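You operate a simulated robot arm through the tools that you are given. There is no shell and no other tool.

You run a simulated robot arm. Do the job below in one go: nothing can be reset, and whatever is moved stays where it is left.

TASK
Put things in order on the plank top. At the end: the yellow lemon half stands where the brown tin stood; the paprika shaker stands where the yellow lemon half stood; the curry shaker stands where the paprika shaker stood; the brown tin is on the grey tray; whatever was shut is shut again. Leave all else as you found it, and nothing knocked over.

It is judged by the outcome, as a careful person would: the job done as asked, and still so three seconds after it is handed in. It fails if anything else is knocked over, pushed out of place, dropped, spilled or broken.

THE ROBOT
A 6-joint arm with a two-finger parallel gripper, fixed in place. Base frame: the origin is at the foot of the arm, x ahead of it, y to its left, z up; the work surface is at about z = 0. Lengths are in mm, angles in rad, forces in N, time in s.
With the tool pointing down near the work surface it reaches from about 180 to 460 mm from the base axis. Its first joint turns from -1.222 to 1.222 rad. Payload 1.9 kg.
Tool frame: the origin (TCP) lies between the finger pads and is the grasp point; the fingertips stand 23 mm ahead of it; z points along the fingers, y is the line along which they close. The gripper opens to 94 mm. The fingers are 38 mm wide and 10 mm thick; the gripper's body (54 by 96 mm) begins 39 mm behind the TCP.
Orientation is told as [roll, pitch, yaw] about the base's x, y, z axes, in that order, counted from this pose: with the fingers straight down and closing along the base's y, the tool's x points along the base's -x, its y along +y and its z along -z.

THE INTERFACE
- The arm moves only by the tool arm_command. Its argument "motion" is a list of rows, each an object of numbers (a shift or turn left out is 0, a gripper value left out holds the last): "x", "y", "z": the shift along the tool's x, y, z in units of 30 mm (1.0 is 30 mm); "wx", "wy", "wz": the turn, a rotation vector about the tool's x, y, z in units of 4 degrees (1.0 is 4 degrees); "hand": the opening, from 0 (shut) to 1 (fully open). In form: [{"x": .., "y": .., "z": .., "wx": .., "wy": .., "wz": .., "hand": ..}, ...]. A call has 1 to 20 rows; each row shifts and turns the commanded pose from where the row before left it, along the tool's axes as they then stand. A call with a number of a shift or a turn outside -1 to 1 is refused whole. A row lasts 0.2 s, in which the tool goes at most 50 mm and 0.15 rad; a call with a longer step from one row to the next is refused whole, and so is a gripper value outside its range. A pose out of reach is approached as far as the arm can. The call stops where the force on the tool passes 40 N (or 10 N more than at its start, if that is more) or the arm is blocked; 0.2 s more then pass. The fingers move at their own pace (about 108 mm/s each) and stop on an object; they squeeze with about 36 N. The grip force told is the motor's: it shows also when the fingers shut on nothing. Time passes only in rows, and 0.2 s behind the last, so rows that do not move let the fingers close. The reply holds the time, the measured pose of the TCP, the force on the tool along the base axes, the opening and the grip force, in the units named above and with some noise, with the torque about the TCP (base axes, N m) and any sound that the robot's microphone picked up.
- Cameras (640 x 400 px; columns grow to the right, rows downward): "scene" is fixed at [56.8, 321, 412.1]; the picture's right is [-0.72, -0.69, 0.00], its down [-0.48, 0.50, -0.72] and it looks along [0.50, -0.52, -0.69] (base axes); focal length 214 px, centre (320, 200). "wrist" rides on the gripper at [87, 16, -74] in the tool frame; the picture's right is [-0.18, 0.98, 0.00], its down [-0.58, -0.11, -0.81] and it looks along [-0.79, -0.15, 0.59] (tool axes); focal length 243 px, centre (320, 200). There is no depth. A picture from a camera that has moved, and an enlarged one, comes with that camera's place and axes in the base frame and with its lens.
- capture(camera): a new picture of that camera. The clock stands still meanwhile.
- close_up(camera, box): a new picture of the part [left, top, right, bottom] of that camera's present view, enlarged. The clock stands still meanwhile.
- job_done(): hands the job in; it is judged then, once.

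Places have to be worked out from the pictures, the camera data and where the tool is seen. Open the gripper and draw the arm clear of the work before you hand the job in, unless the task says otherwise.

The tools are called after "Emit:" as a command line: name --argument value ..., lists and objects as JSON in quotes. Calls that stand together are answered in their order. arm_command: Moves the arm, as the interface text tells. Its arguments: {"type":"object","properties":{"motion":{"type":"array","items":{"type":"object","properties":{"x":{"type":"number"},"y":{"type":"number"},"z":{"type":"number"},"wx":{"type":"number"},"wy":{"type":"number"},"wz":{"type":"number"},"hand":{"type":"number"}}}}},"required":["motion"]} The other tools are called the same way: capture (camera) takes a picture; close_up (camera, box) takes an enlarged picture of a part of a camera's view; job_done () hands the job in.

At the start:

```text
time: 0.0
ee_pos: [299.9, -40.7, 288.9]
tcp_rot: [0.0, 0.0, -0.002]
wrist_force: [-0.3, 0.2, -0.5]
moment: [0.02, -0.02, 0.04]
finger_gap: 94.1
grasp_force: 0.2
```

scene: 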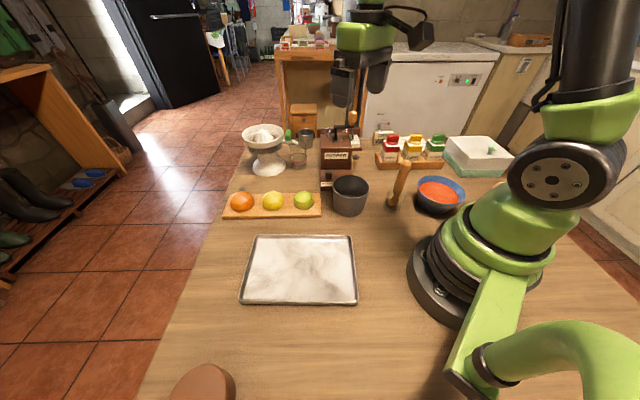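
wrist: 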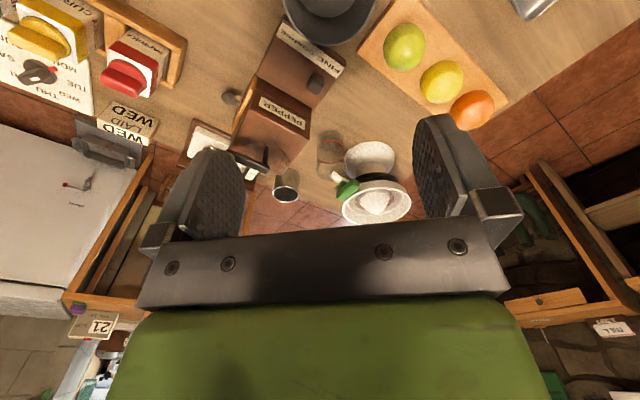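

The overview shows a fruit board, a dark pot, a pepper mill, a spice rack with shakers and a grey tray. I'll enlarge parts of the scene to identify the lemon half, brown tin and shakers.

Emit:
close_up --camera "scene" --box '[220, 110, 380, 220]'

Emit:
close_up --camera "scene" --box '[360, 110, 520, 220]'

Emit:
close_up --camera "scene" --box '[130, 220, 400, 400]'

Emit:
close_up --camera "wrist" --box '[0, 0, 320, 200]'

Emit:
close_up --camera "wrist" --box '[230, 0, 550, 240]'

```text
3.64 times, centred on (300, 165) of scene
camera zoom: at [56.8, 321.0, 412.1], right [-0.72, -0.69, 0.0], down [-0.48, 0.5, -0.72], along [0.5, -0.52, -0.69], focal length 780 px, centre (393, 327)
```

zoom: 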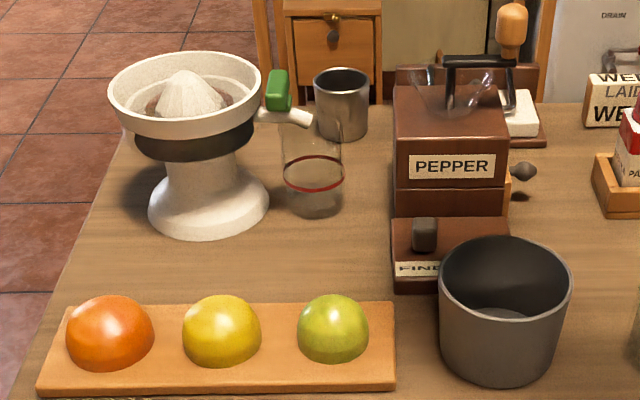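

```text
3.64 times, centred on (440, 165) of scene
camera zoom: at [56.8, 321.0, 412.1], right [-0.72, -0.69, 0.0], down [-0.48, 0.5, -0.72], along [0.5, -0.52, -0.69], focal length 780 px, centre (-116, 327)
```

zoom: 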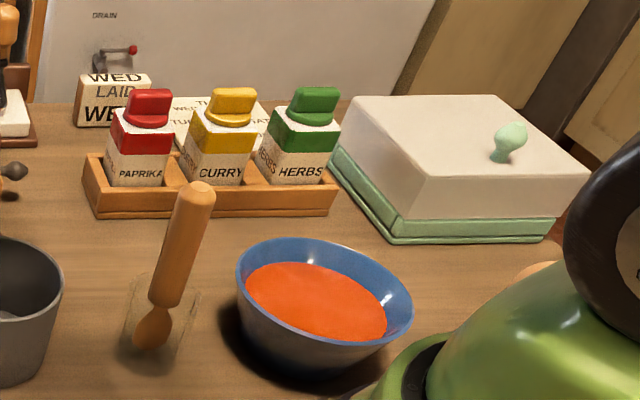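

```text
2.22 times, centred on (265, 310) of scene
camera zoom: at [56.8, 321.0, 412.1], right [-0.72, -0.69, 0.0], down [-0.48, 0.5, -0.72], along [0.5, -0.52, -0.69], focal length 477 px, centre (442, -44)
```

zoom: 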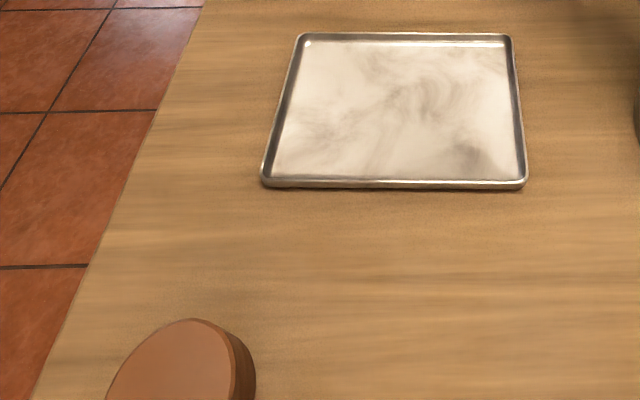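

```text
2.00 times, centred on (160, 100) of wrist
camera zoom: at [212.0, -25.5, 362.1], right [0.19, 0.98, 0.0], down [0.58, -0.11, 0.81], along [0.79, -0.15, -0.59], focal length 485 px, centre (640, 400)
```

zoom: 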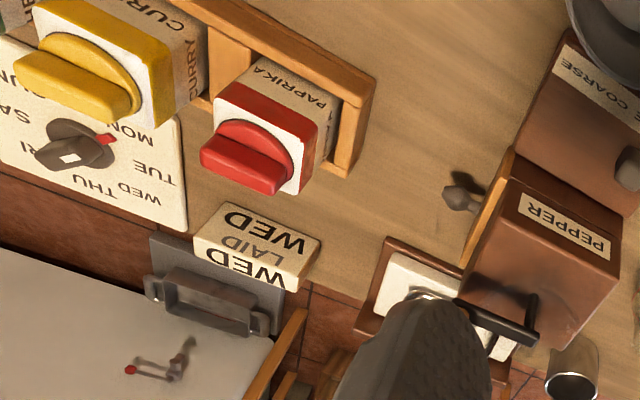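

```text
1.67 times, centred on (390, 120) of wrist
camera zoom: at [212.0, -25.5, 362.1], right [0.19, 0.98, 0.0], down [0.58, -0.11, 0.81], along [0.79, -0.15, -0.59], focal length 404 px, centre (203, 333)
```

zoom: 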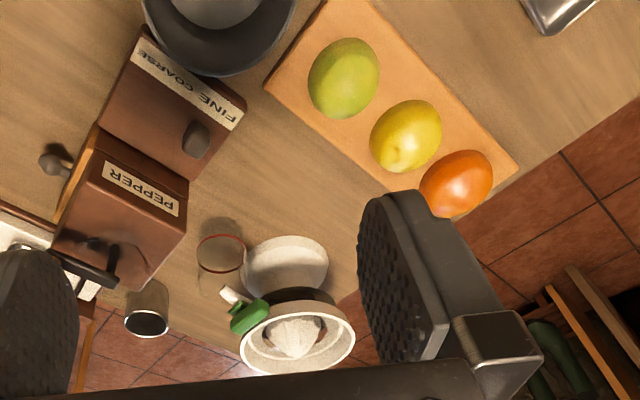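

The lemon sits on the board near (414,122). The only brown round thing so far is at the lower-left of the scene, around (192,400), and I suspect it is the tin. I'll swing the arm high around the base to view that side, with a few rows first to check the signs.

Emit:
arm_command --motion '[{"x": -0.09, "y": 0.7, "wz": -1, "hand": 1}, {"x": -0.09, "y": 0.7, "wz": -1}, {"x": -0.09, "y": 0.7, "wz": -1}, {"x": -0.09, "y": 0.7, "wz": -1}]'

```text
time: 1.0
ee_pos: [302.0, 45.1, 290.0]
tcp_rot: [0.0, 0.0, 0.279]
wrist_force: [0.9, 0.7, -0.8]
moment: [0.02, -0.01, 0.0]
finger_gap: 93.9
grasp_force: 0.0
```

The signs are right: wz negative gives positive yaw. I'll take a picture here and continue the swing toward the far left.

Emit:
capture --camera "wrist"

Emit:
arm_command --motion '[{"x": -0.09, "y": 0.7, "wz": -1}, {"x": -0.09, "y": 0.7, "wz": -1}, {"x": -0.09, "y": 0.7, "wz": -1}, {"x": -0.09, "y": 0.7, "wz": -1}, {"x": -0.09, "y": 0.7, "wz": -1}, {"x": -0.09, "y": 0.7, "wz": -1}, {"x": -0.09, "y": 0.7, "wz": -1}, {"x": -0.09, "y": 0.7, "wz": -1}, {"x": -0.09, "y": 0.7, "wz": -1}, {"x": -0.09, "y": 0.7, "wz": -1}, {"x": -0.09, "y": 0.7, "wz": -1}, {"x": -0.09, "y": 0.7, "wz": -1}]'

Emit:
capture --camera "wrist"

Emit:
capture --camera "scene"

```text
taken
camera wrist: at [213.1, 35.4, 362.3], right [-0.09, 1.0, 0.0], down [0.59, 0.05, 0.81], along [0.8, 0.08, -0.59], focal length 243 px, centre (320, 200)
```

wrist: 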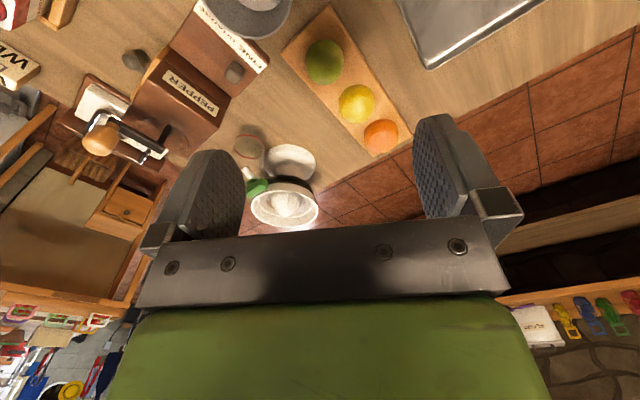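

```text
time: 3.6
ee_pos: [175.3, 255.2, 289.0]
tcp_rot: [0.0, -0.002, 1.117]
wrist_force: [0.2, 0.1, -0.3]
moment: [0.01, -0.01, -0.02]
finger_gap: 94.1
grasp_force: 0.2
```

```text
taken
camera wrist: at [122.0, 184.2, 362.4], right [-0.8, 0.6, 0.0], down [0.35, 0.47, 0.81], along [0.48, 0.65, -0.59], focal length 243 px, centre (320, 200)
```

wrist: 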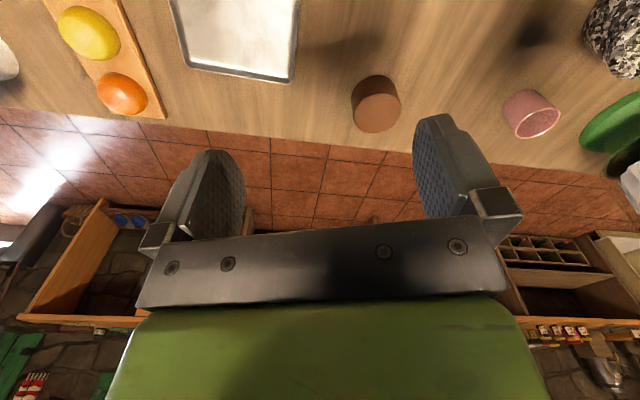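

```text
taken
```

scene: 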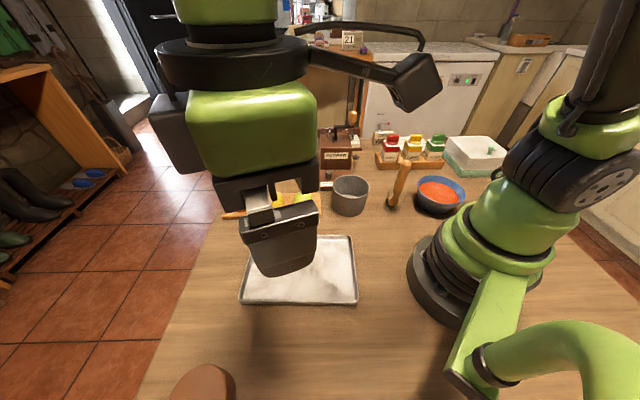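

A brown cylinder stands at the left end of the plank, with a pink open pot and other things beyond it. I'll enlarge those.

Emit:
close_up --camera "wrist" --box '[300, 40, 460, 140]'

Emit:
close_up --camera "wrist" --box '[440, 0, 640, 200]'

Emit:
close_up --camera "wrist" --box '[0, 0, 300, 180]'

```text
4.00 times, centred on (380, 90) of wrist
camera zoom: at [122.0, 184.2, 362.4], right [-0.8, 0.6, 0.0], down [0.35, 0.47, 0.81], along [0.48, 0.65, -0.59], focal length 970 px, centre (80, 640)
```

zoom: 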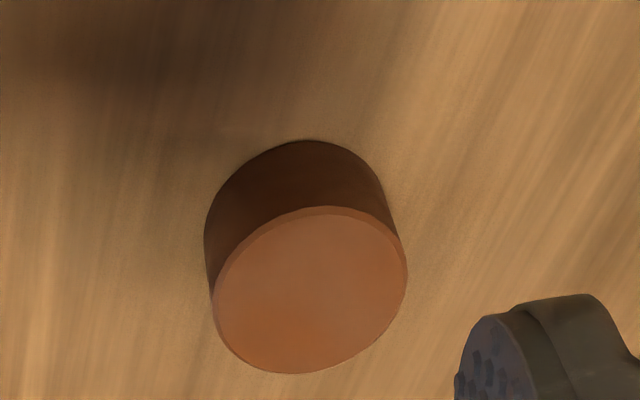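

```text
2.00 times, centred on (540, 100) of wrist
camera zoom: at [122.0, 184.2, 362.4], right [-0.8, 0.6, 0.0], down [0.35, 0.47, 0.81], along [0.48, 0.65, -0.59], focal length 485 px, centre (-120, 400)
```

zoom: 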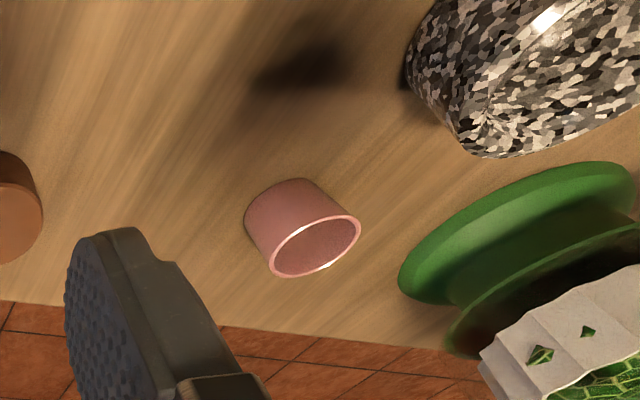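

```text
2.13 times, centred on (150, 90) of wrist
camera zoom: at [122.0, 184.2, 362.4], right [-0.8, 0.6, 0.0], down [0.35, 0.47, 0.81], along [0.48, 0.65, -0.59], focal length 518 px, centre (683, 435)
```

zoom: 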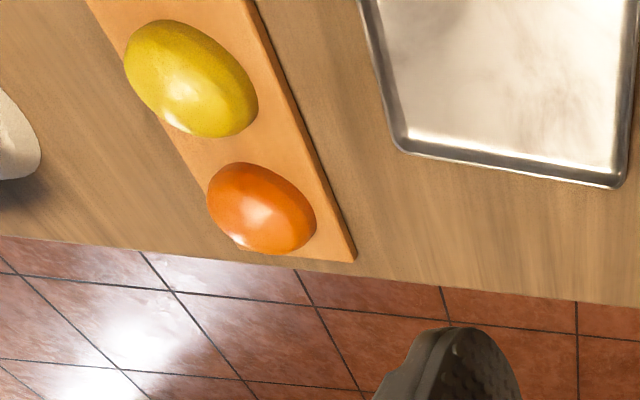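

The tin is a plain lidless-looking cylinder, about 71 mm wide and 48 mm tall, centred near (181,407). I'll move above it at z≈150 and check the alignment with the wrist view.

Emit:
arm_command --motion '[{"x": -0.58, "y": 0.256, "z": 0.58, "hand": 1}, {"x": -0.58, "y": 0.256, "z": 0.58}, {"x": -0.58, "y": 0.256, "z": 0.58}, {"x": -0.58, "y": 0.256, "z": 0.58}, {"x": -0.58, "y": 0.256, "z": 0.58}, {"x": -0.58, "y": 0.256, "z": 0.58}, {"x": -0.58, "y": 0.256, "z": 0.58}, {"x": -0.58, "y": 0.256, "z": 0.58}, {}]'

Emit:
capture --camera "wrist"

Emit:
capture --camera "scene"

```text
time: 5.6
ee_pos: [182.6, 408.5, 150.4]
tcp_rot: [0.001, -0.001, 1.115]
wrist_force: [0.1, 0.1, -0.6]
moment: [0.04, 0.02, 0.01]
finger_gap: 93.8
grasp_force: 0.1
```

```text
taken
camera wrist: at [129.7, 336.4, 222.8], right [-0.8, 0.6, 0.0], down [0.35, 0.47, 0.81], along [0.48, 0.65, -0.59], focal length 243 px, centre (320, 200)
```

wrist: 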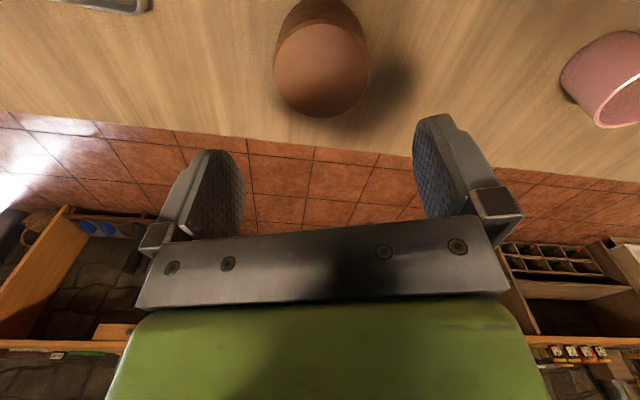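

```text
taken
```

scene: 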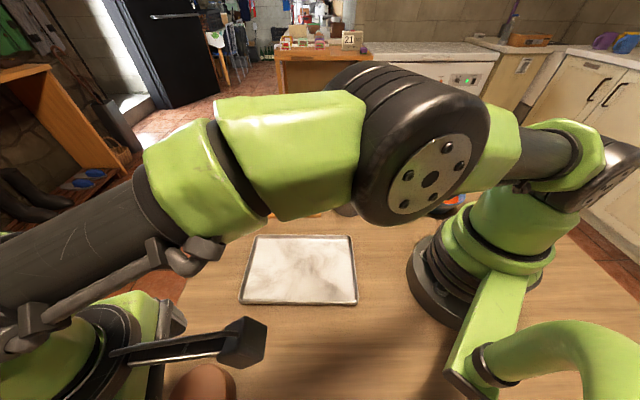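

The tin's column is centred at 321 px, against 320 for the TCP, and triangulation puts it at about (179,404.5) with the top near z≈50. I'll shift 4 mm inward and descend so the TCP is at z≈29.

Emit:
arm_command --motion '[{"x": 0.13, "z": 0.5}, {"z": 0.5}, {"z": 0.5}, {"z": 0.5}, {"z": 0.5}, {"z": 0.5}, {}]'

Emit:
capture --camera "wrist"

```text
time: 7.2
ee_pos: [179.5, 403.5, 61.4]
tcp_rot: [0.0, -0.002, 1.115]
wrist_force: [0.3, -0.5, 0.4]
moment: [0.0, 0.0, -0.03]
finger_gap: 94.0
grasp_force: 0.1
```

```text
taken
camera wrist: at [126.4, 333.2, 133.5], right [-0.8, 0.6, 0.0], down [0.35, 0.47, 0.81], along [0.48, 0.65, -0.59], focal length 243 px, centre (320, 200)
```

wrist: 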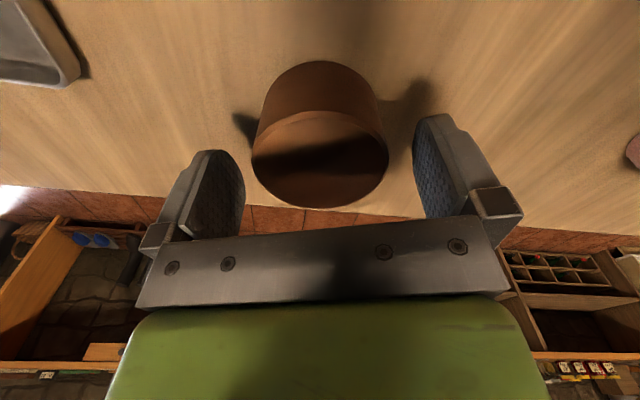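

The tin sits centred between the fingers. I'll descend the rest and close gently.

Emit:
arm_command --motion '[{"z": 0.4}, {"z": 0.4}, {"z": 0.3}, {}, {"hand": 0.6}, {"hand": 0.6}, {"hand": 0.6}]'

Emit:
capture --camera "wrist"

```text
time: 8.8
ee_pos: [179.2, 404.3, 27.4]
tcp_rot: [0.001, -0.001, 1.115]
wrist_force: [0.0, -0.7, 0.2]
moment: [0.01, -0.05, 0.0]
finger_gap: 70.2
grasp_force: 35.8
```

```text
taken
camera wrist: at [126.2, 333.1, 99.9], right [-0.8, 0.6, 0.0], down [0.35, 0.47, 0.81], along [0.48, 0.65, -0.59], focal length 243 px, centre (320, 200)
```

wrist: 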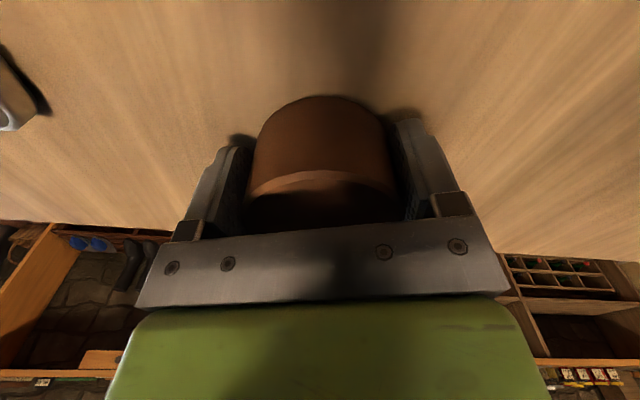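

The tin is held with a gap of 70.2 mm, so its original centre is about (179.3,404), and I'll remember that spot for the lemon. I'll lift 90 mm and carry it to above the tray centre at about (241,184), turning the yaw toward 44°.

Emit:
arm_command --motion '[{"z": -0.2}, {"z": -0.5}, {"z": -0.7}, {"z": -0.8}, {"z": -0.8}, {}]'

Emit:
arm_command --motion '[{"x": 0.71, "y": -0.634, "wz": 1}, {"x": 0.664, "y": -0.682, "wz": 1}, {"x": 0.615, "y": -0.727, "wz": 1}, {"x": 0.563, "y": -0.768, "wz": 1}, {"x": 0.508, "y": -0.805, "wz": 1}, {"x": 0.45, "y": -0.839}, {"x": 0.45, "y": -0.839}, {"x": 0.45, "y": -0.839}, {}, {}]'

Emit:
capture --camera "wrist"

Emit:
capture --camera "scene"

```text
time: 10.2
ee_pos: [179.9, 402.7, 117.1]
tcp_rot: [0.001, -0.001, 1.117]
wrist_force: [0.2, -0.4, -1.3]
moment: [-0.01, 0.0, 0.01]
finger_gap: 69.3
grasp_force: 35.4
```

```text
time: 12.4
ee_pos: [241.2, 183.4, 118.2]
tcp_rot: [-0.001, -0.001, 0.766]
wrist_force: [-0.2, 0.8, -1.7]
moment: [-0.02, 0.03, -0.01]
finger_gap: 69.4
grasp_force: 35.6
```

```text
taken
camera wrist: at [166.7, 133.9, 191.2], right [-0.55, 0.84, 0.0], down [0.49, 0.32, 0.81], along [0.67, 0.44, -0.59], focal length 243 px, centre (320, 200)
```

wrist: 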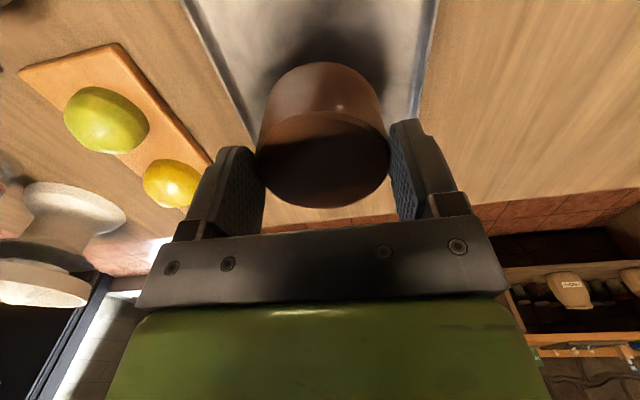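

```text
taken
```

scene: 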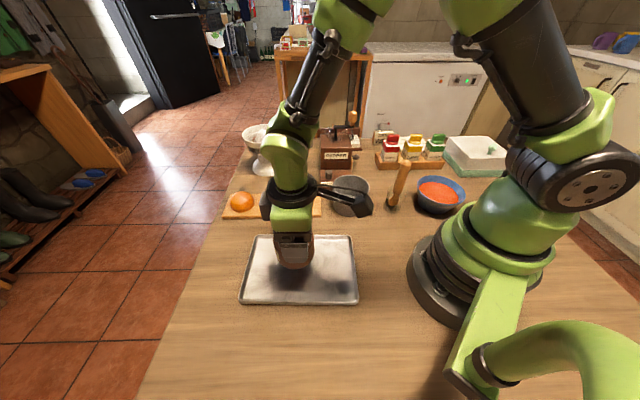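

The tin hangs over the tray's middle, where the projected landing pixel (302,267) matches the tray centre. I'll lower it to just above the tray floor and then go down in small steps to feel for contact.

Emit:
arm_command --motion '[{"z": 0.6}, {"z": 0.6}, {"z": 0.6}, {"z": 0.5}, {"z": 0.4}, {}]'

Emit:
capture --camera "wrist"

Emit:
close_up --camera "scene" --box '[230, 210, 390, 310]'

```text
time: 13.4
ee_pos: [243.0, 184.9, 57.0]
tcp_rot: [0.0, -0.007, 0.763]
wrist_force: [-4.6, -1.9, 19.8]
moment: [-0.05, 0.22, 0.04]
finger_gap: 69.6
grasp_force: 36.3
stopped in row 4: the force on the tool passed its limit at 95 N (the readings are from after the stop); the commanded pose is now the measured one
```

```text
taken
camera wrist: at [168.7, 135.6, 129.4], right [-0.55, 0.84, 0.0], down [0.49, 0.32, 0.81], along [0.68, 0.44, -0.59], focal length 243 px, centre (320, 200)
```

wrist: 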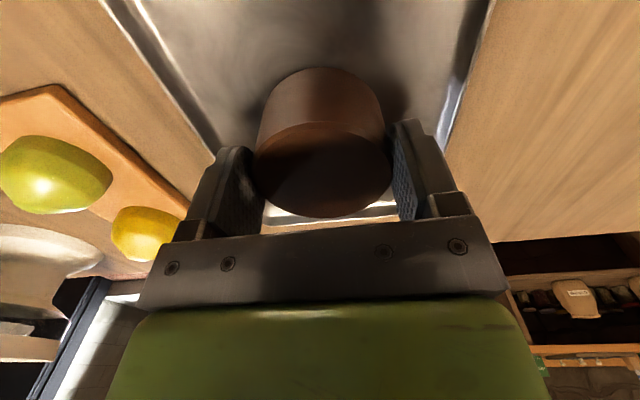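

```text
4.00 times, centred on (310, 260) of scene
camera zoom: at [56.7, 320.9, 412.1], right [-0.72, -0.69, 0.0], down [-0.48, 0.5, -0.72], along [0.5, -0.52, -0.69], focal length 858 px, centre (360, -40)
```

zoom: 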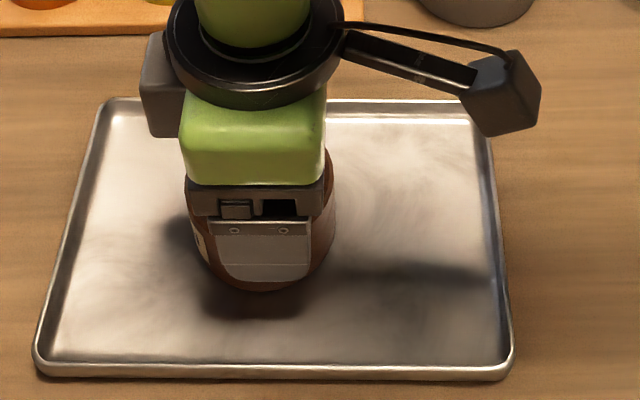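

The descent stopped early at z=57 on contact. Comparing the wrist views, the tin slid down in the grip during the carry, so its base now rests on the tray floor while the fingers hold only its rim. I'll check from a close view before releasing.

Emit:
close_up --camera "wrist" --box '[200, 40, 460, 240]'

Emit:
close_up --camera "scene" --box '[260, 230, 330, 290]'

```text
2.00 times, centred on (330, 140) of wrist
camera zoom: at [168.7, 135.6, 129.4], right [-0.55, 0.84, 0.0], down [0.49, 0.32, 0.81], along [0.68, 0.44, -0.59], focal length 485 px, centre (300, 320)
```

zoom: 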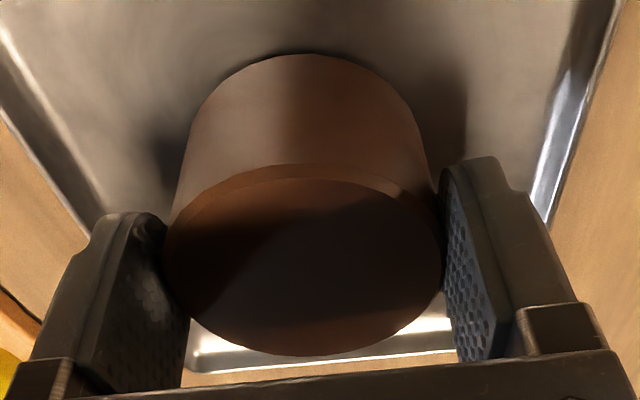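

```text
6.67 times, centred on (295, 260) of scene
camera zoom: at [56.7, 320.9, 412.1], right [-0.72, -0.69, 0.0], down [-0.48, 0.5, -0.72], along [0.5, -0.52, -0.69], focal length 1430 px, centre (487, -200)
```

zoom: 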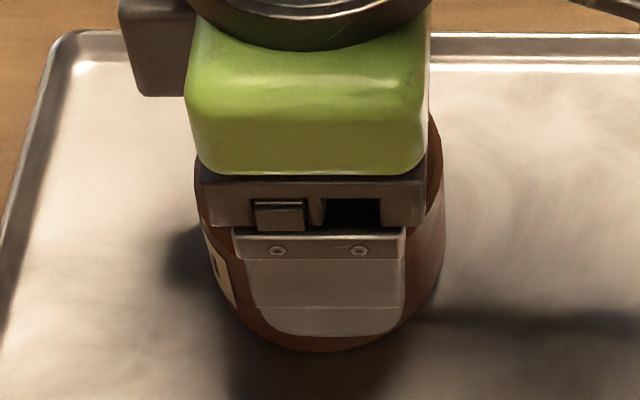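

The projections confirm it: the tin's bottom edge is at z≈0–5, standing upright on the tray floor. I'll open the gripper and rise straight up.

Emit:
arm_command --motion '[{"z": -0.02}, {"hand": 0.85}, {"hand": 1}, {"hand": 1}, {"z": -0.4}, {"z": -0.8}, {"z": -0.8}, {"z": -0.8}, {}]'

Emit:
capture --camera "wrist"

Emit:
capture --camera "scene"

```text
time: 15.4
ee_pos: [243.7, 185.4, 140.0]
tcp_rot: [0.0, -0.007, 0.765]
wrist_force: [-0.7, -0.1, -0.4]
moment: [0.0, 0.04, -0.01]
finger_gap: 94.3
grasp_force: 0.0
```

```text
taken
camera wrist: at [168.1, 135.8, 213.2], right [-0.55, 0.84, 0.0], down [0.49, 0.32, 0.81], along [0.68, 0.44, -0.59], focal length 243 px, centre (320, 200)
```

wrist: 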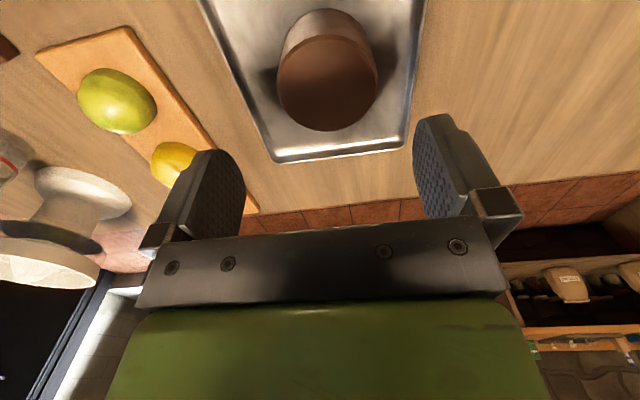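

```text
taken
```

scene: 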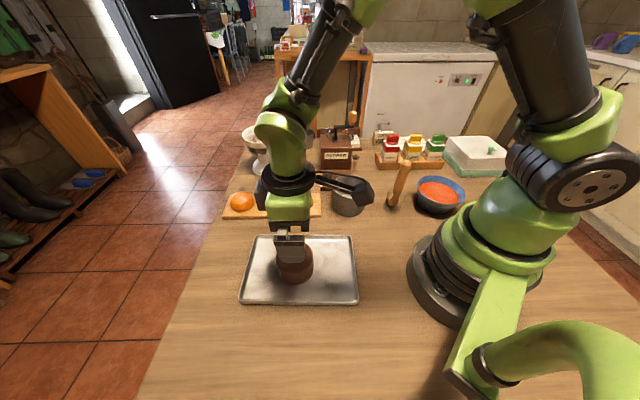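

The tin stands on the tray. I'll check it closely, and check its old spot too, since the slip was larger than I expected.

Emit:
close_up --camera "scene" --box '[235, 220, 365, 310]'

Emit:
close_up --camera "wrist" --box '[240, 0, 420, 150]'

Emit:
close_up --camera "scene" --box '[130, 310, 290, 400]'

Emit:
close_up --camera "wrist" --box '[0, 0, 260, 220]'

```text
4.44 times, centred on (300, 265) of scene
camera zoom: at [56.8, 321.0, 412.1], right [-0.72, -0.69, 0.0], down [-0.48, 0.5, -0.72], along [0.5, -0.52, -0.69], focal length 953 px, centre (409, -89)
```

zoom: 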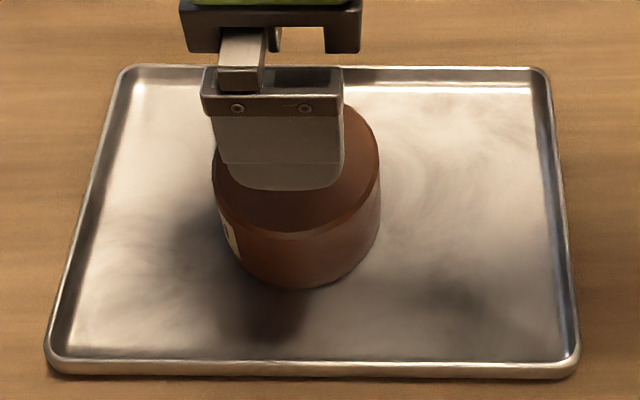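

```text
2.67 times, centred on (330, 75) of wrist
camera zoom: at [168.1, 135.8, 213.2], right [-0.55, 0.84, 0.0], down [0.49, 0.32, 0.81], along [0.68, 0.44, -0.59], focal length 647 px, centre (293, 533)
```

zoom: 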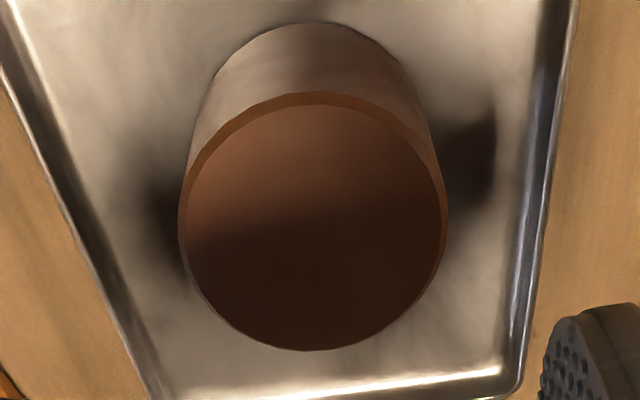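

```text
4.00 times, centred on (210, 355) of scene
camera zoom: at [56.8, 321.0, 412.1], right [-0.72, -0.69, 0.0], down [-0.48, 0.5, -0.72], along [0.5, -0.52, -0.69], focal length 858 px, centre (760, -420)
```

zoom: 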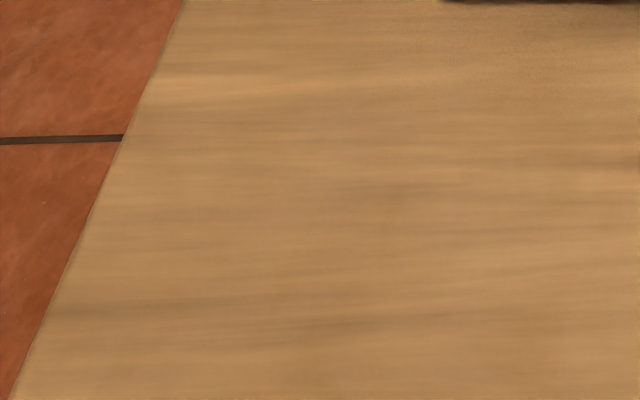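

```text
1.82 times, centred on (130, 110) of wrist
camera zoom: at [168.1, 135.8, 213.2], right [-0.55, 0.84, 0.0], down [0.49, 0.32, 0.81], along [0.68, 0.44, -0.59], focal length 441 px, centre (666, 364)
```

zoom: 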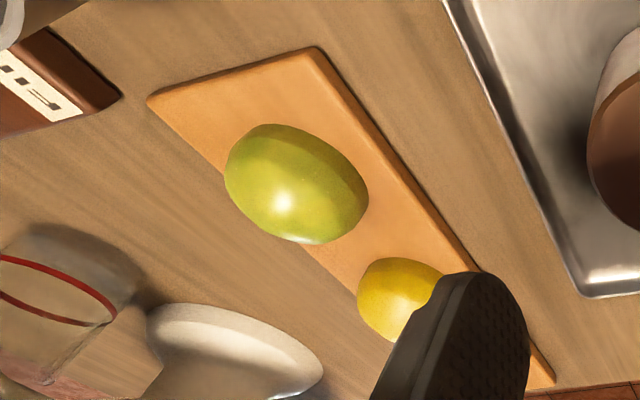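

The tin is upright and intact on the tray, and its old spot is clear. Combining the earlier views puts the lemon near (413,114), so I'll move above it at z≈140 with closing direction across the board and look again.

Emit:
arm_command --motion '[{"x": -0.304, "y": -0.701}, {"x": -0.304, "y": -0.701}, {"x": -0.304, "y": -0.701}, {"x": -0.304, "y": -0.701}, {"x": -0.304, "y": -0.701}, {"x": -0.304, "y": -0.701}, {"x": -0.304, "y": -0.701}, {"x": -0.304, "y": -0.701}, {}]'

Emit:
capture --camera "wrist"

Emit:
capture --camera "scene"

```text
time: 17.4
ee_pos: [412.4, 114.2, 141.2]
tcp_rot: [0.001, -0.005, 0.766]
wrist_force: [0.3, 0.3, 0.0]
moment: [-0.02, 0.01, -0.03]
finger_gap: 93.9
grasp_force: 0.1
```

```text
taken
camera wrist: at [337.8, 64.3, 213.9], right [-0.55, 0.84, 0.0], down [0.49, 0.32, 0.81], along [0.68, 0.44, -0.59], focal length 243 px, centre (320, 200)
```

wrist: 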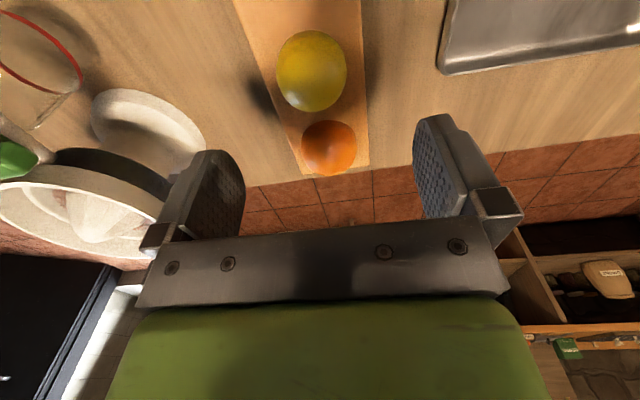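

```text
taken
```

scene: 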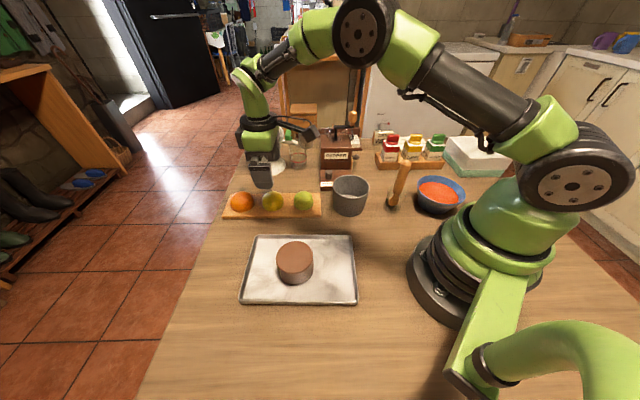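

The lemon's column offset puts it about 7 mm toward tool −y, near (417.5,109). I'll shift there, descend to z≈75 and look at its shape and the board.

Emit:
arm_command --motion '[{"y": -0.24, "z": 0.3}, {"z": 0.6}, {"z": 0.6}, {"z": 0.6}, {}]'

Emit:
capture --camera "wrist"

Emit:
close_up --camera "scene" --box '[220, 140, 330, 225]'

```text
time: 18.6
ee_pos: [419.3, 108.2, 78.6]
tcp_rot: [0.0, -0.007, 0.764]
wrist_force: [-1.2, 0.6, 0.5]
moment: [-0.02, -0.01, -0.03]
finger_gap: 93.9
grasp_force: 0.0
```

```text
taken
camera wrist: at [344.3, 59.4, 150.8], right [-0.55, 0.84, 0.0], down [0.49, 0.32, 0.81], along [0.68, 0.44, -0.59], focal length 243 px, centre (320, 200)
```

wrist: 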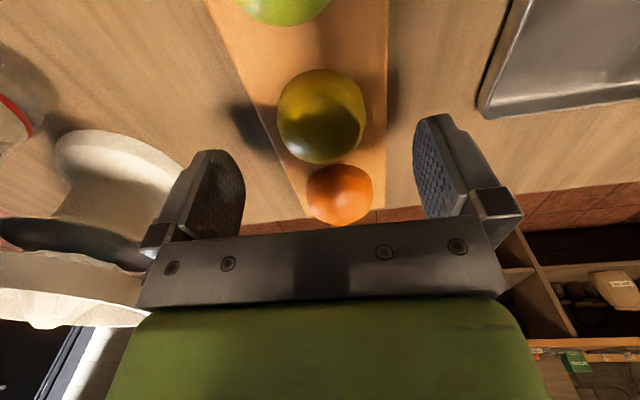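

```text
4.71 times, centred on (275, 182) of scene
camera zoom: at [56.8, 321.0, 412.1], right [-0.72, -0.69, 0.0], down [-0.48, 0.5, -0.72], along [0.5, -0.52, -0.69], focal length 1009 px, centre (532, 282)
```

zoom: 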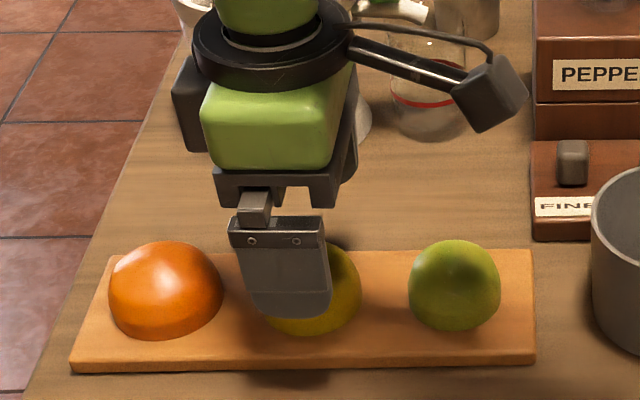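

The lemon is centred at column 322 and looks like a tall dome about 54 mm wide, on a board roughly 10 mm thick and 77 mm wide. I'll narrow the fingers to about 72 mm so they come down over the board, descend to z≈38, and look.

Emit:
arm_command --motion '[{"hand": 0.77, "wx": -0.069, "wy": 0.072}, {"hand": 0.77}, {"z": 0.4}, {"z": 0.4}, {"z": 0.35}, {"z": 0.2}, {}]'

Emit:
capture --camera "wrist"

Emit:
close_up --camera "scene" --box '[220, 140, 330, 225]'

```text
time: 20.2
ee_pos: [416.5, 107.4, 38.4]
tcp_rot: [0.004, -0.002, 0.765]
wrist_force: [0.4, 0.1, -0.5]
moment: [0.0, 0.02, 0.01]
finger_gap: 72.1
grasp_force: 0.0
```

```text
taken
camera wrist: at [343.1, 58.0, 111.2], right [-0.55, 0.84, 0.0], down [0.5, 0.32, 0.81], along [0.67, 0.44, -0.59], focal length 243 px, centre (320, 200)
```

wrist: 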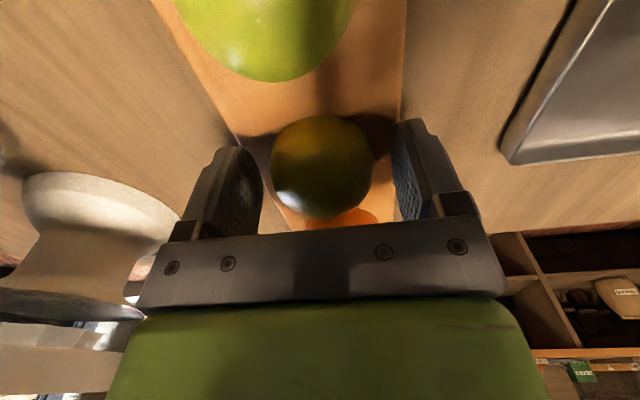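

```text
4.71 times, centred on (275, 182) of scene
camera zoom: at [56.8, 321.0, 412.1], right [-0.72, -0.69, 0.0], down [-0.48, 0.5, -0.72], along [0.5, -0.52, -0.69], focal length 1009 px, centre (532, 282)
```

zoom: 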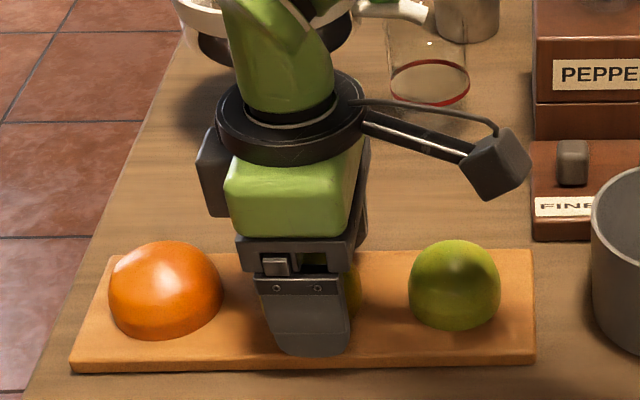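

The fingers straddle the lemon symmetrically with tips near z≈15. I'll narrow to about 62 mm so the tips are surely over the board, then creep down to feel for its surface.

Emit:
arm_command --motion '[{"hand": 0.67}, {"hand": 0.67}, {"z": 0.06}, {"z": 0.05}, {}]'

Emit:
arm_command --motion '[{"z": 0.04}, {}]'

Emit:
close_up --camera "wrist" --box '[180, 80, 460, 250]'

```text
time: 21.4
ee_pos: [416.5, 107.6, 35.1]
tcp_rot: [0.005, -0.002, 0.763]
wrist_force: [-4.8, -3.7, 11.6]
moment: [-0.53, -0.02, -0.18]
finger_gap: 62.9
grasp_force: 0.1
```

```text
time: 21.8
ee_pos: [417.8, 107.5, 34.9]
tcp_rot: [0.002, -0.001, 0.763]
wrist_force: [-3.1, 1.0, 4.4]
moment: [-0.12, 0.03, -0.11]
finger_gap: 61.7
grasp_force: 0.0
stopped in row 2: the force on the tool passed its limit at 43 N (the readings are from after the stop); the commanded pose is now the measured one
```

```text
2.29 times, centred on (320, 165) of wrist
camera zoom: at [343.7, 58.8, 108.3], right [-0.55, 0.84, 0.0], down [0.5, 0.32, 0.81], along [0.68, 0.44, -0.59], focal length 555 px, centre (320, 280)
```

zoom: 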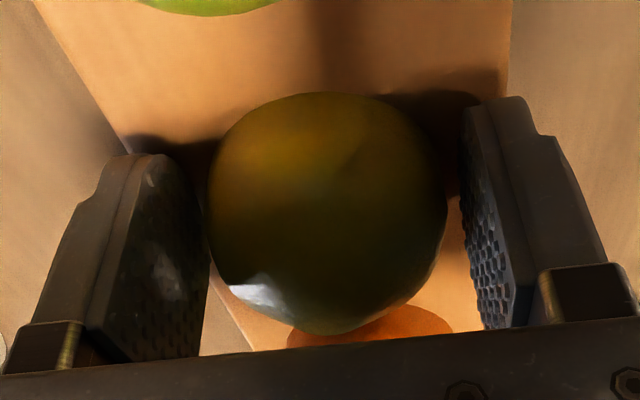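

The fingertips touched the board at TCP z≈35, so the board top is about z=12. I'll rise just over 1 mm and close on the lemon at its widest base.

Emit:
arm_command --motion '[{"z": -0.04}, {}, {"hand": 0.6}, {"hand": 0.5}, {"hand": 0.4}, {"hand": 0.4}, {"hand": 0.4}]'

Emit:
close_up --camera "wrist" --box '[180, 80, 460, 250]'

```text
time: 23.4
ee_pos: [418.5, 109.1, 36.2]
tcp_rot: [0.004, -0.003, 0.762]
wrist_force: [0.2, 0.2, -0.2]
moment: [-0.03, -0.02, -0.02]
finger_gap: 52.2
grasp_force: 36.5
```

```text
2.29 times, centred on (320, 165) of wrist
camera zoom: at [343.4, 59.3, 109.3], right [-0.55, 0.84, 0.0], down [0.5, 0.32, 0.81], along [0.68, 0.44, -0.59], focal length 555 px, centre (320, 280)
```

zoom: 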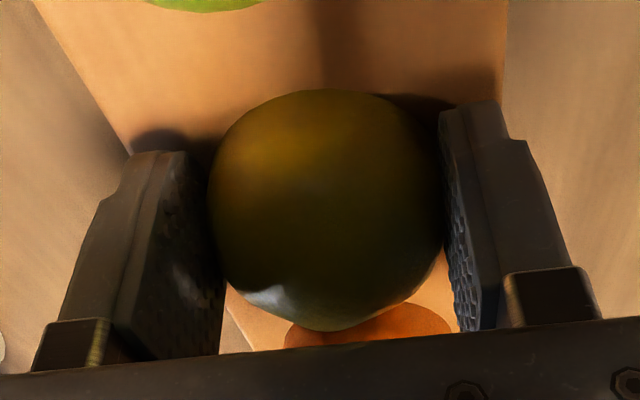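

The lemon is gripped with a 52 mm gap at about (417.7,108.3), and it didn't shift on the board. I'll lift it slowly and check for slip like the tin had.

Emit:
arm_command --motion '[{"z": -0.15}, {"z": -0.3}, {"z": -0.4}, {"z": -0.4}, {}]'

Emit:
close_up --camera "wrist" --box '[180, 80, 460, 250]'

```text
time: 24.6
ee_pos: [418.5, 106.8, 75.7]
tcp_rot: [0.004, -0.002, 0.762]
wrist_force: [0.3, 0.7, 0.0]
moment: [0.0, 0.01, -0.04]
finger_gap: 52.5
grasp_force: 35.9
```

```text
2.29 times, centred on (320, 165) of wrist
camera zoom: at [343.0, 58.6, 147.3], right [-0.55, 0.84, 0.0], down [0.5, 0.32, 0.81], along [0.68, 0.44, -0.59], focal length 555 px, centre (320, 280)
```

zoom: 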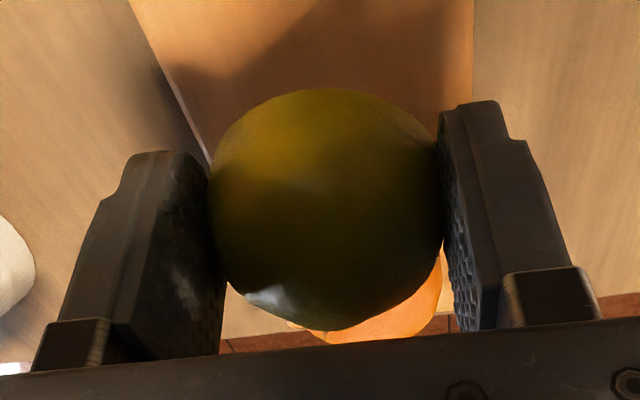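

The lemon holds with no slip. I'll carry it sideways to above the tin's old spot (179.3,404), rising to about z=110 on the way.

Emit:
arm_command --motion '[{"z": -0.3}, {"z": -0.4}, {"z": -0.4, "x": -0.03, "y": 0.35}, {"x": -0.06, "y": 0.702}, {"x": -0.06, "y": 0.702}, {"x": -0.06, "y": 0.702}, {"x": -0.06, "y": 0.702}, {"x": -0.06, "y": 0.702}, {"x": -0.06, "y": 0.702}, {"x": -0.06, "y": 0.702}, {"x": -0.06, "y": 0.702}, {"x": -0.06, "y": 0.702}, {"x": -0.06, "y": 0.702}]'

Emit:
arm_command --motion '[{"x": -0.06, "y": 0.702}, {"x": -0.06, "y": 0.702}, {"x": -0.06, "y": 0.702}, {"x": -0.06, "y": 0.702}, {"x": -0.06, "y": 0.702}, {"x": -0.06, "y": 0.702}, {"x": -0.06, "y": 0.702}, {"x": -0.03, "y": 0.36}, {}]'

Emit:
capture --camera "wrist"

```text
time: 27.4
ee_pos: [279.8, 281.3, 108.0]
tcp_rot: [0.004, -0.003, 0.762]
wrist_force: [0.1, 0.5, -0.6]
moment: [-0.03, 0.0, -0.03]
finger_gap: 52.0
grasp_force: 36.0
```

```text
time: 29.4
ee_pos: [178.2, 405.5, 107.0]
tcp_rot: [0.005, 0.0, 0.763]
wrist_force: [0.0, -0.6, 0.3]
moment: [0.01, -0.01, -0.01]
finger_gap: 52.5
grasp_force: 36.4
```

```text
taken
camera wrist: at [104.1, 356.3, 181.3], right [-0.55, 0.84, 0.0], down [0.5, 0.32, 0.81], along [0.67, 0.44, -0.59], focal length 243 px, centre (320, 200)
```

wrist: 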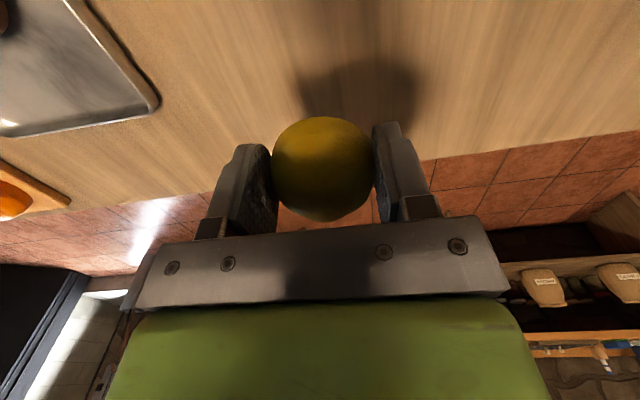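

The lemon is still firmly held above the spot. I'll lower it to near the plank, then go in millimetre steps.

Emit:
arm_command --motion '[{"z": 0.5}, {"z": 0.6}, {"z": 0.6}, {"z": 0.5}, {"z": 0.3}, {"z": 0.15}, {}]'

Emit:
arm_command --motion '[{"z": 0.04}, {"z": 0.03}, {}]'

Emit:
close_up --camera "wrist" --box '[180, 80, 460, 250]'

```text
time: 31.0
ee_pos: [179.1, 404.8, 28.0]
tcp_rot: [0.004, -0.002, 0.765]
wrist_force: [-0.3, 0.7, -0.3]
moment: [0.01, 0.03, -0.02]
finger_gap: 52.1
grasp_force: 36.1
```

```text
time: 31.8
ee_pos: [178.8, 404.2, 26.8]
tcp_rot: [0.003, -0.001, 0.763]
wrist_force: [-0.5, -0.6, -0.9]
moment: [-0.01, 0.01, 0.01]
finger_gap: 52.0
grasp_force: 36.1
```

```text
2.29 times, centred on (320, 165) of wrist
camera zoom: at [104.7, 355.5, 100.0], right [-0.55, 0.84, 0.0], down [0.5, 0.32, 0.81], along [0.68, 0.44, -0.59], focal length 555 px, centre (320, 280)
```

zoom: 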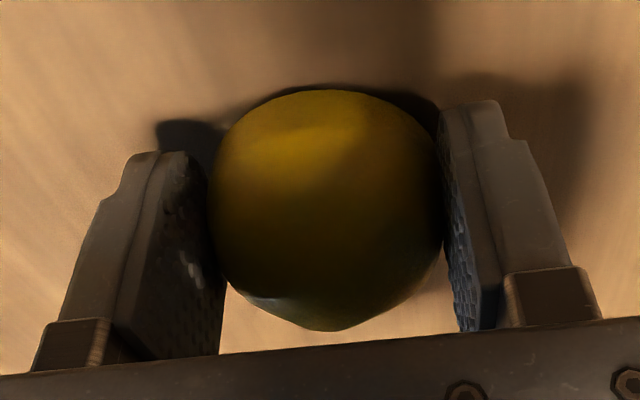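

There's no contact yet at z≈26.8. I'll continue down in sub-millimetre steps until the lemon touches.

Emit:
arm_command --motion '[{"z": 0.03}, {"z": 0.03}, {}]'

Emit:
arm_command --motion '[{"z": 0.025}, {}]'

```text
time: 32.6
ee_pos: [179.4, 406.0, 26.3]
tcp_rot: [0.003, -0.001, 0.761]
wrist_force: [0.1, -0.5, 0.0]
moment: [0.02, 0.02, -0.01]
finger_gap: 52.2
grasp_force: 35.8
```

```text
time: 33.2
ee_pos: [179.0, 405.2, 25.1]
tcp_rot: [0.004, -0.001, 0.764]
wrist_force: [-0.1, -0.2, -1.1]
moment: [-0.02, 0.03, 0.01]
finger_gap: 52.0
grasp_force: 36.1
```

There's still no contact at about z=25. I'll continue with small steps.

Emit:
arm_command --motion '[{"z": 0.025}, {}]'

Emit:
arm_command --motion '[{"z": 0.025}, {}]'

```text
time: 33.8
ee_pos: [179.2, 404.2, 24.3]
tcp_rot: [0.004, -0.003, 0.762]
wrist_force: [-2.6, -1.7, 7.0]
moment: [-0.14, -0.13, -0.04]
finger_gap: 52.2
grasp_force: 35.8
```

```text
time: 34.4
ee_pos: [179.8, 405.2, 24.3]
tcp_rot: [0.004, -0.004, 0.764]
wrist_force: [-6.4, -5.8, 23.0]
moment: [-0.18, -0.04, -0.03]
finger_gap: 52.1
grasp_force: 36.0
```

The lemon rests on the plank at TCP z≈24.3. I'll relieve the pressure slightly, open, and rise straight up.

Emit:
arm_command --motion '[{"z": -0.025}, {"hand": 0.6}, {"hand": 0.75}, {"hand": 0.85}, {"hand": 0.85}, {"z": -0.3}, {"z": -0.6}, {"z": -0.8}, {"z": -0.8}, {}]'

Emit:
capture --camera "wrist"

Emit:
close_up --camera "scene" --box '[130, 310, 290, 400]'

```text
time: 36.6
ee_pos: [178.7, 405.1, 99.0]
tcp_rot: [0.005, -0.003, 0.762]
wrist_force: [-0.8, 0.0, 0.3]
moment: [-0.04, 0.0, 0.0]
finger_gap: 79.9
grasp_force: 0.0
```

```text
taken
camera wrist: at [104.3, 355.7, 173.0], right [-0.55, 0.84, 0.0], down [0.5, 0.32, 0.81], along [0.67, 0.44, -0.59], focal length 243 px, centre (320, 200)
```

wrist: 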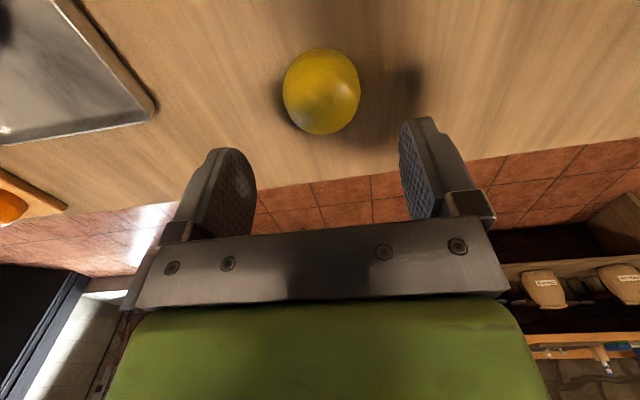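

```text
4.00 times, centred on (210, 355) of scene
camera zoom: at [56.8, 321.0, 412.1], right [-0.72, -0.69, 0.0], down [-0.48, 0.5, -0.72], along [0.5, -0.52, -0.69], focal length 858 px, centre (760, -420)
```

zoom: 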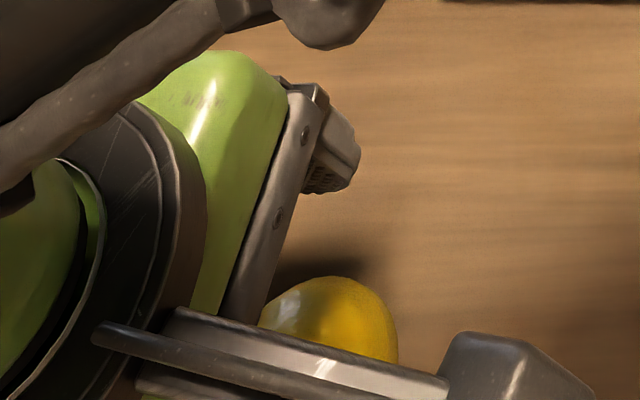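

The lemon stands upright on the tin's old place. The paprika shaker is around (313,-271) and curry around (262,-320) in the rack, which runs at about 45°. I'll rise and travel high, keeping the yaw near 44°, to view the rack from above.

Emit:
arm_command --motion '[{"z": -0.8, "hand": 1}, {"z": -0.8}, {"z": -0.8}, {"z": -0.8}, {"x": 0.475, "y": -0.745, "z": -0.8}, {"x": 0.475, "y": -0.745, "z": -0.8}, {"x": 0.475, "y": -0.745, "z": -0.8}, {"x": 0.475, "y": -0.745, "z": -0.77}, {"x": 0.475, "y": -0.745}, {"x": 0.475, "y": -0.745}, {"x": 0.475, "y": -0.745}, {"x": 0.475, "y": -0.745}, {"x": 0.475, "y": -0.745}, {"x": 0.475, "y": -0.745}, {"x": 0.475, "y": -0.745}, {"x": 0.475, "y": -0.745}]'

Emit:
capture --camera "scene"

Emit:
capture --camera "wrist"

```text
time: 40.0
ee_pos: [241.4, 91.7, 288.9]
tcp_rot: [0.002, -0.002, 0.765]
wrist_force: [0.4, 0.8, -0.4]
moment: [-0.03, 0.01, 0.0]
finger_gap: 94.0
grasp_force: 0.1
```

```text
taken
```

scene: 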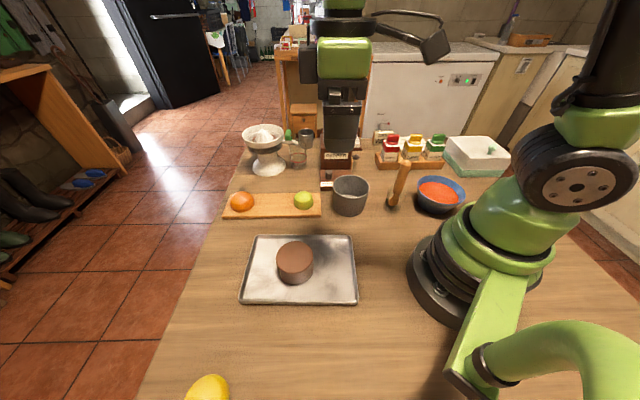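

```text
taken
camera wrist: at [167.7, 42.7, 361.2], right [-0.55, 0.84, 0.0], down [0.5, 0.32, 0.81], along [0.67, 0.44, -0.59], focal length 243 px, centre (320, 200)
```

wrist: 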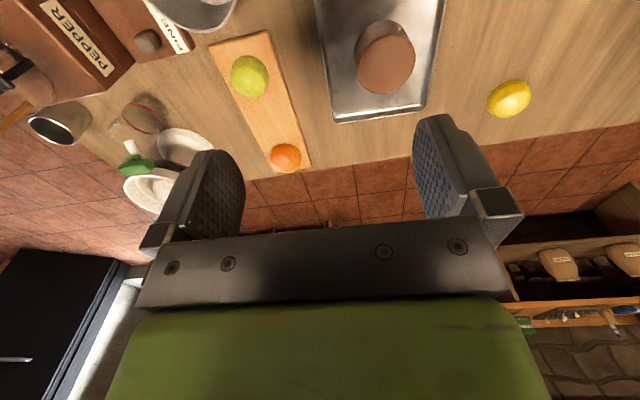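

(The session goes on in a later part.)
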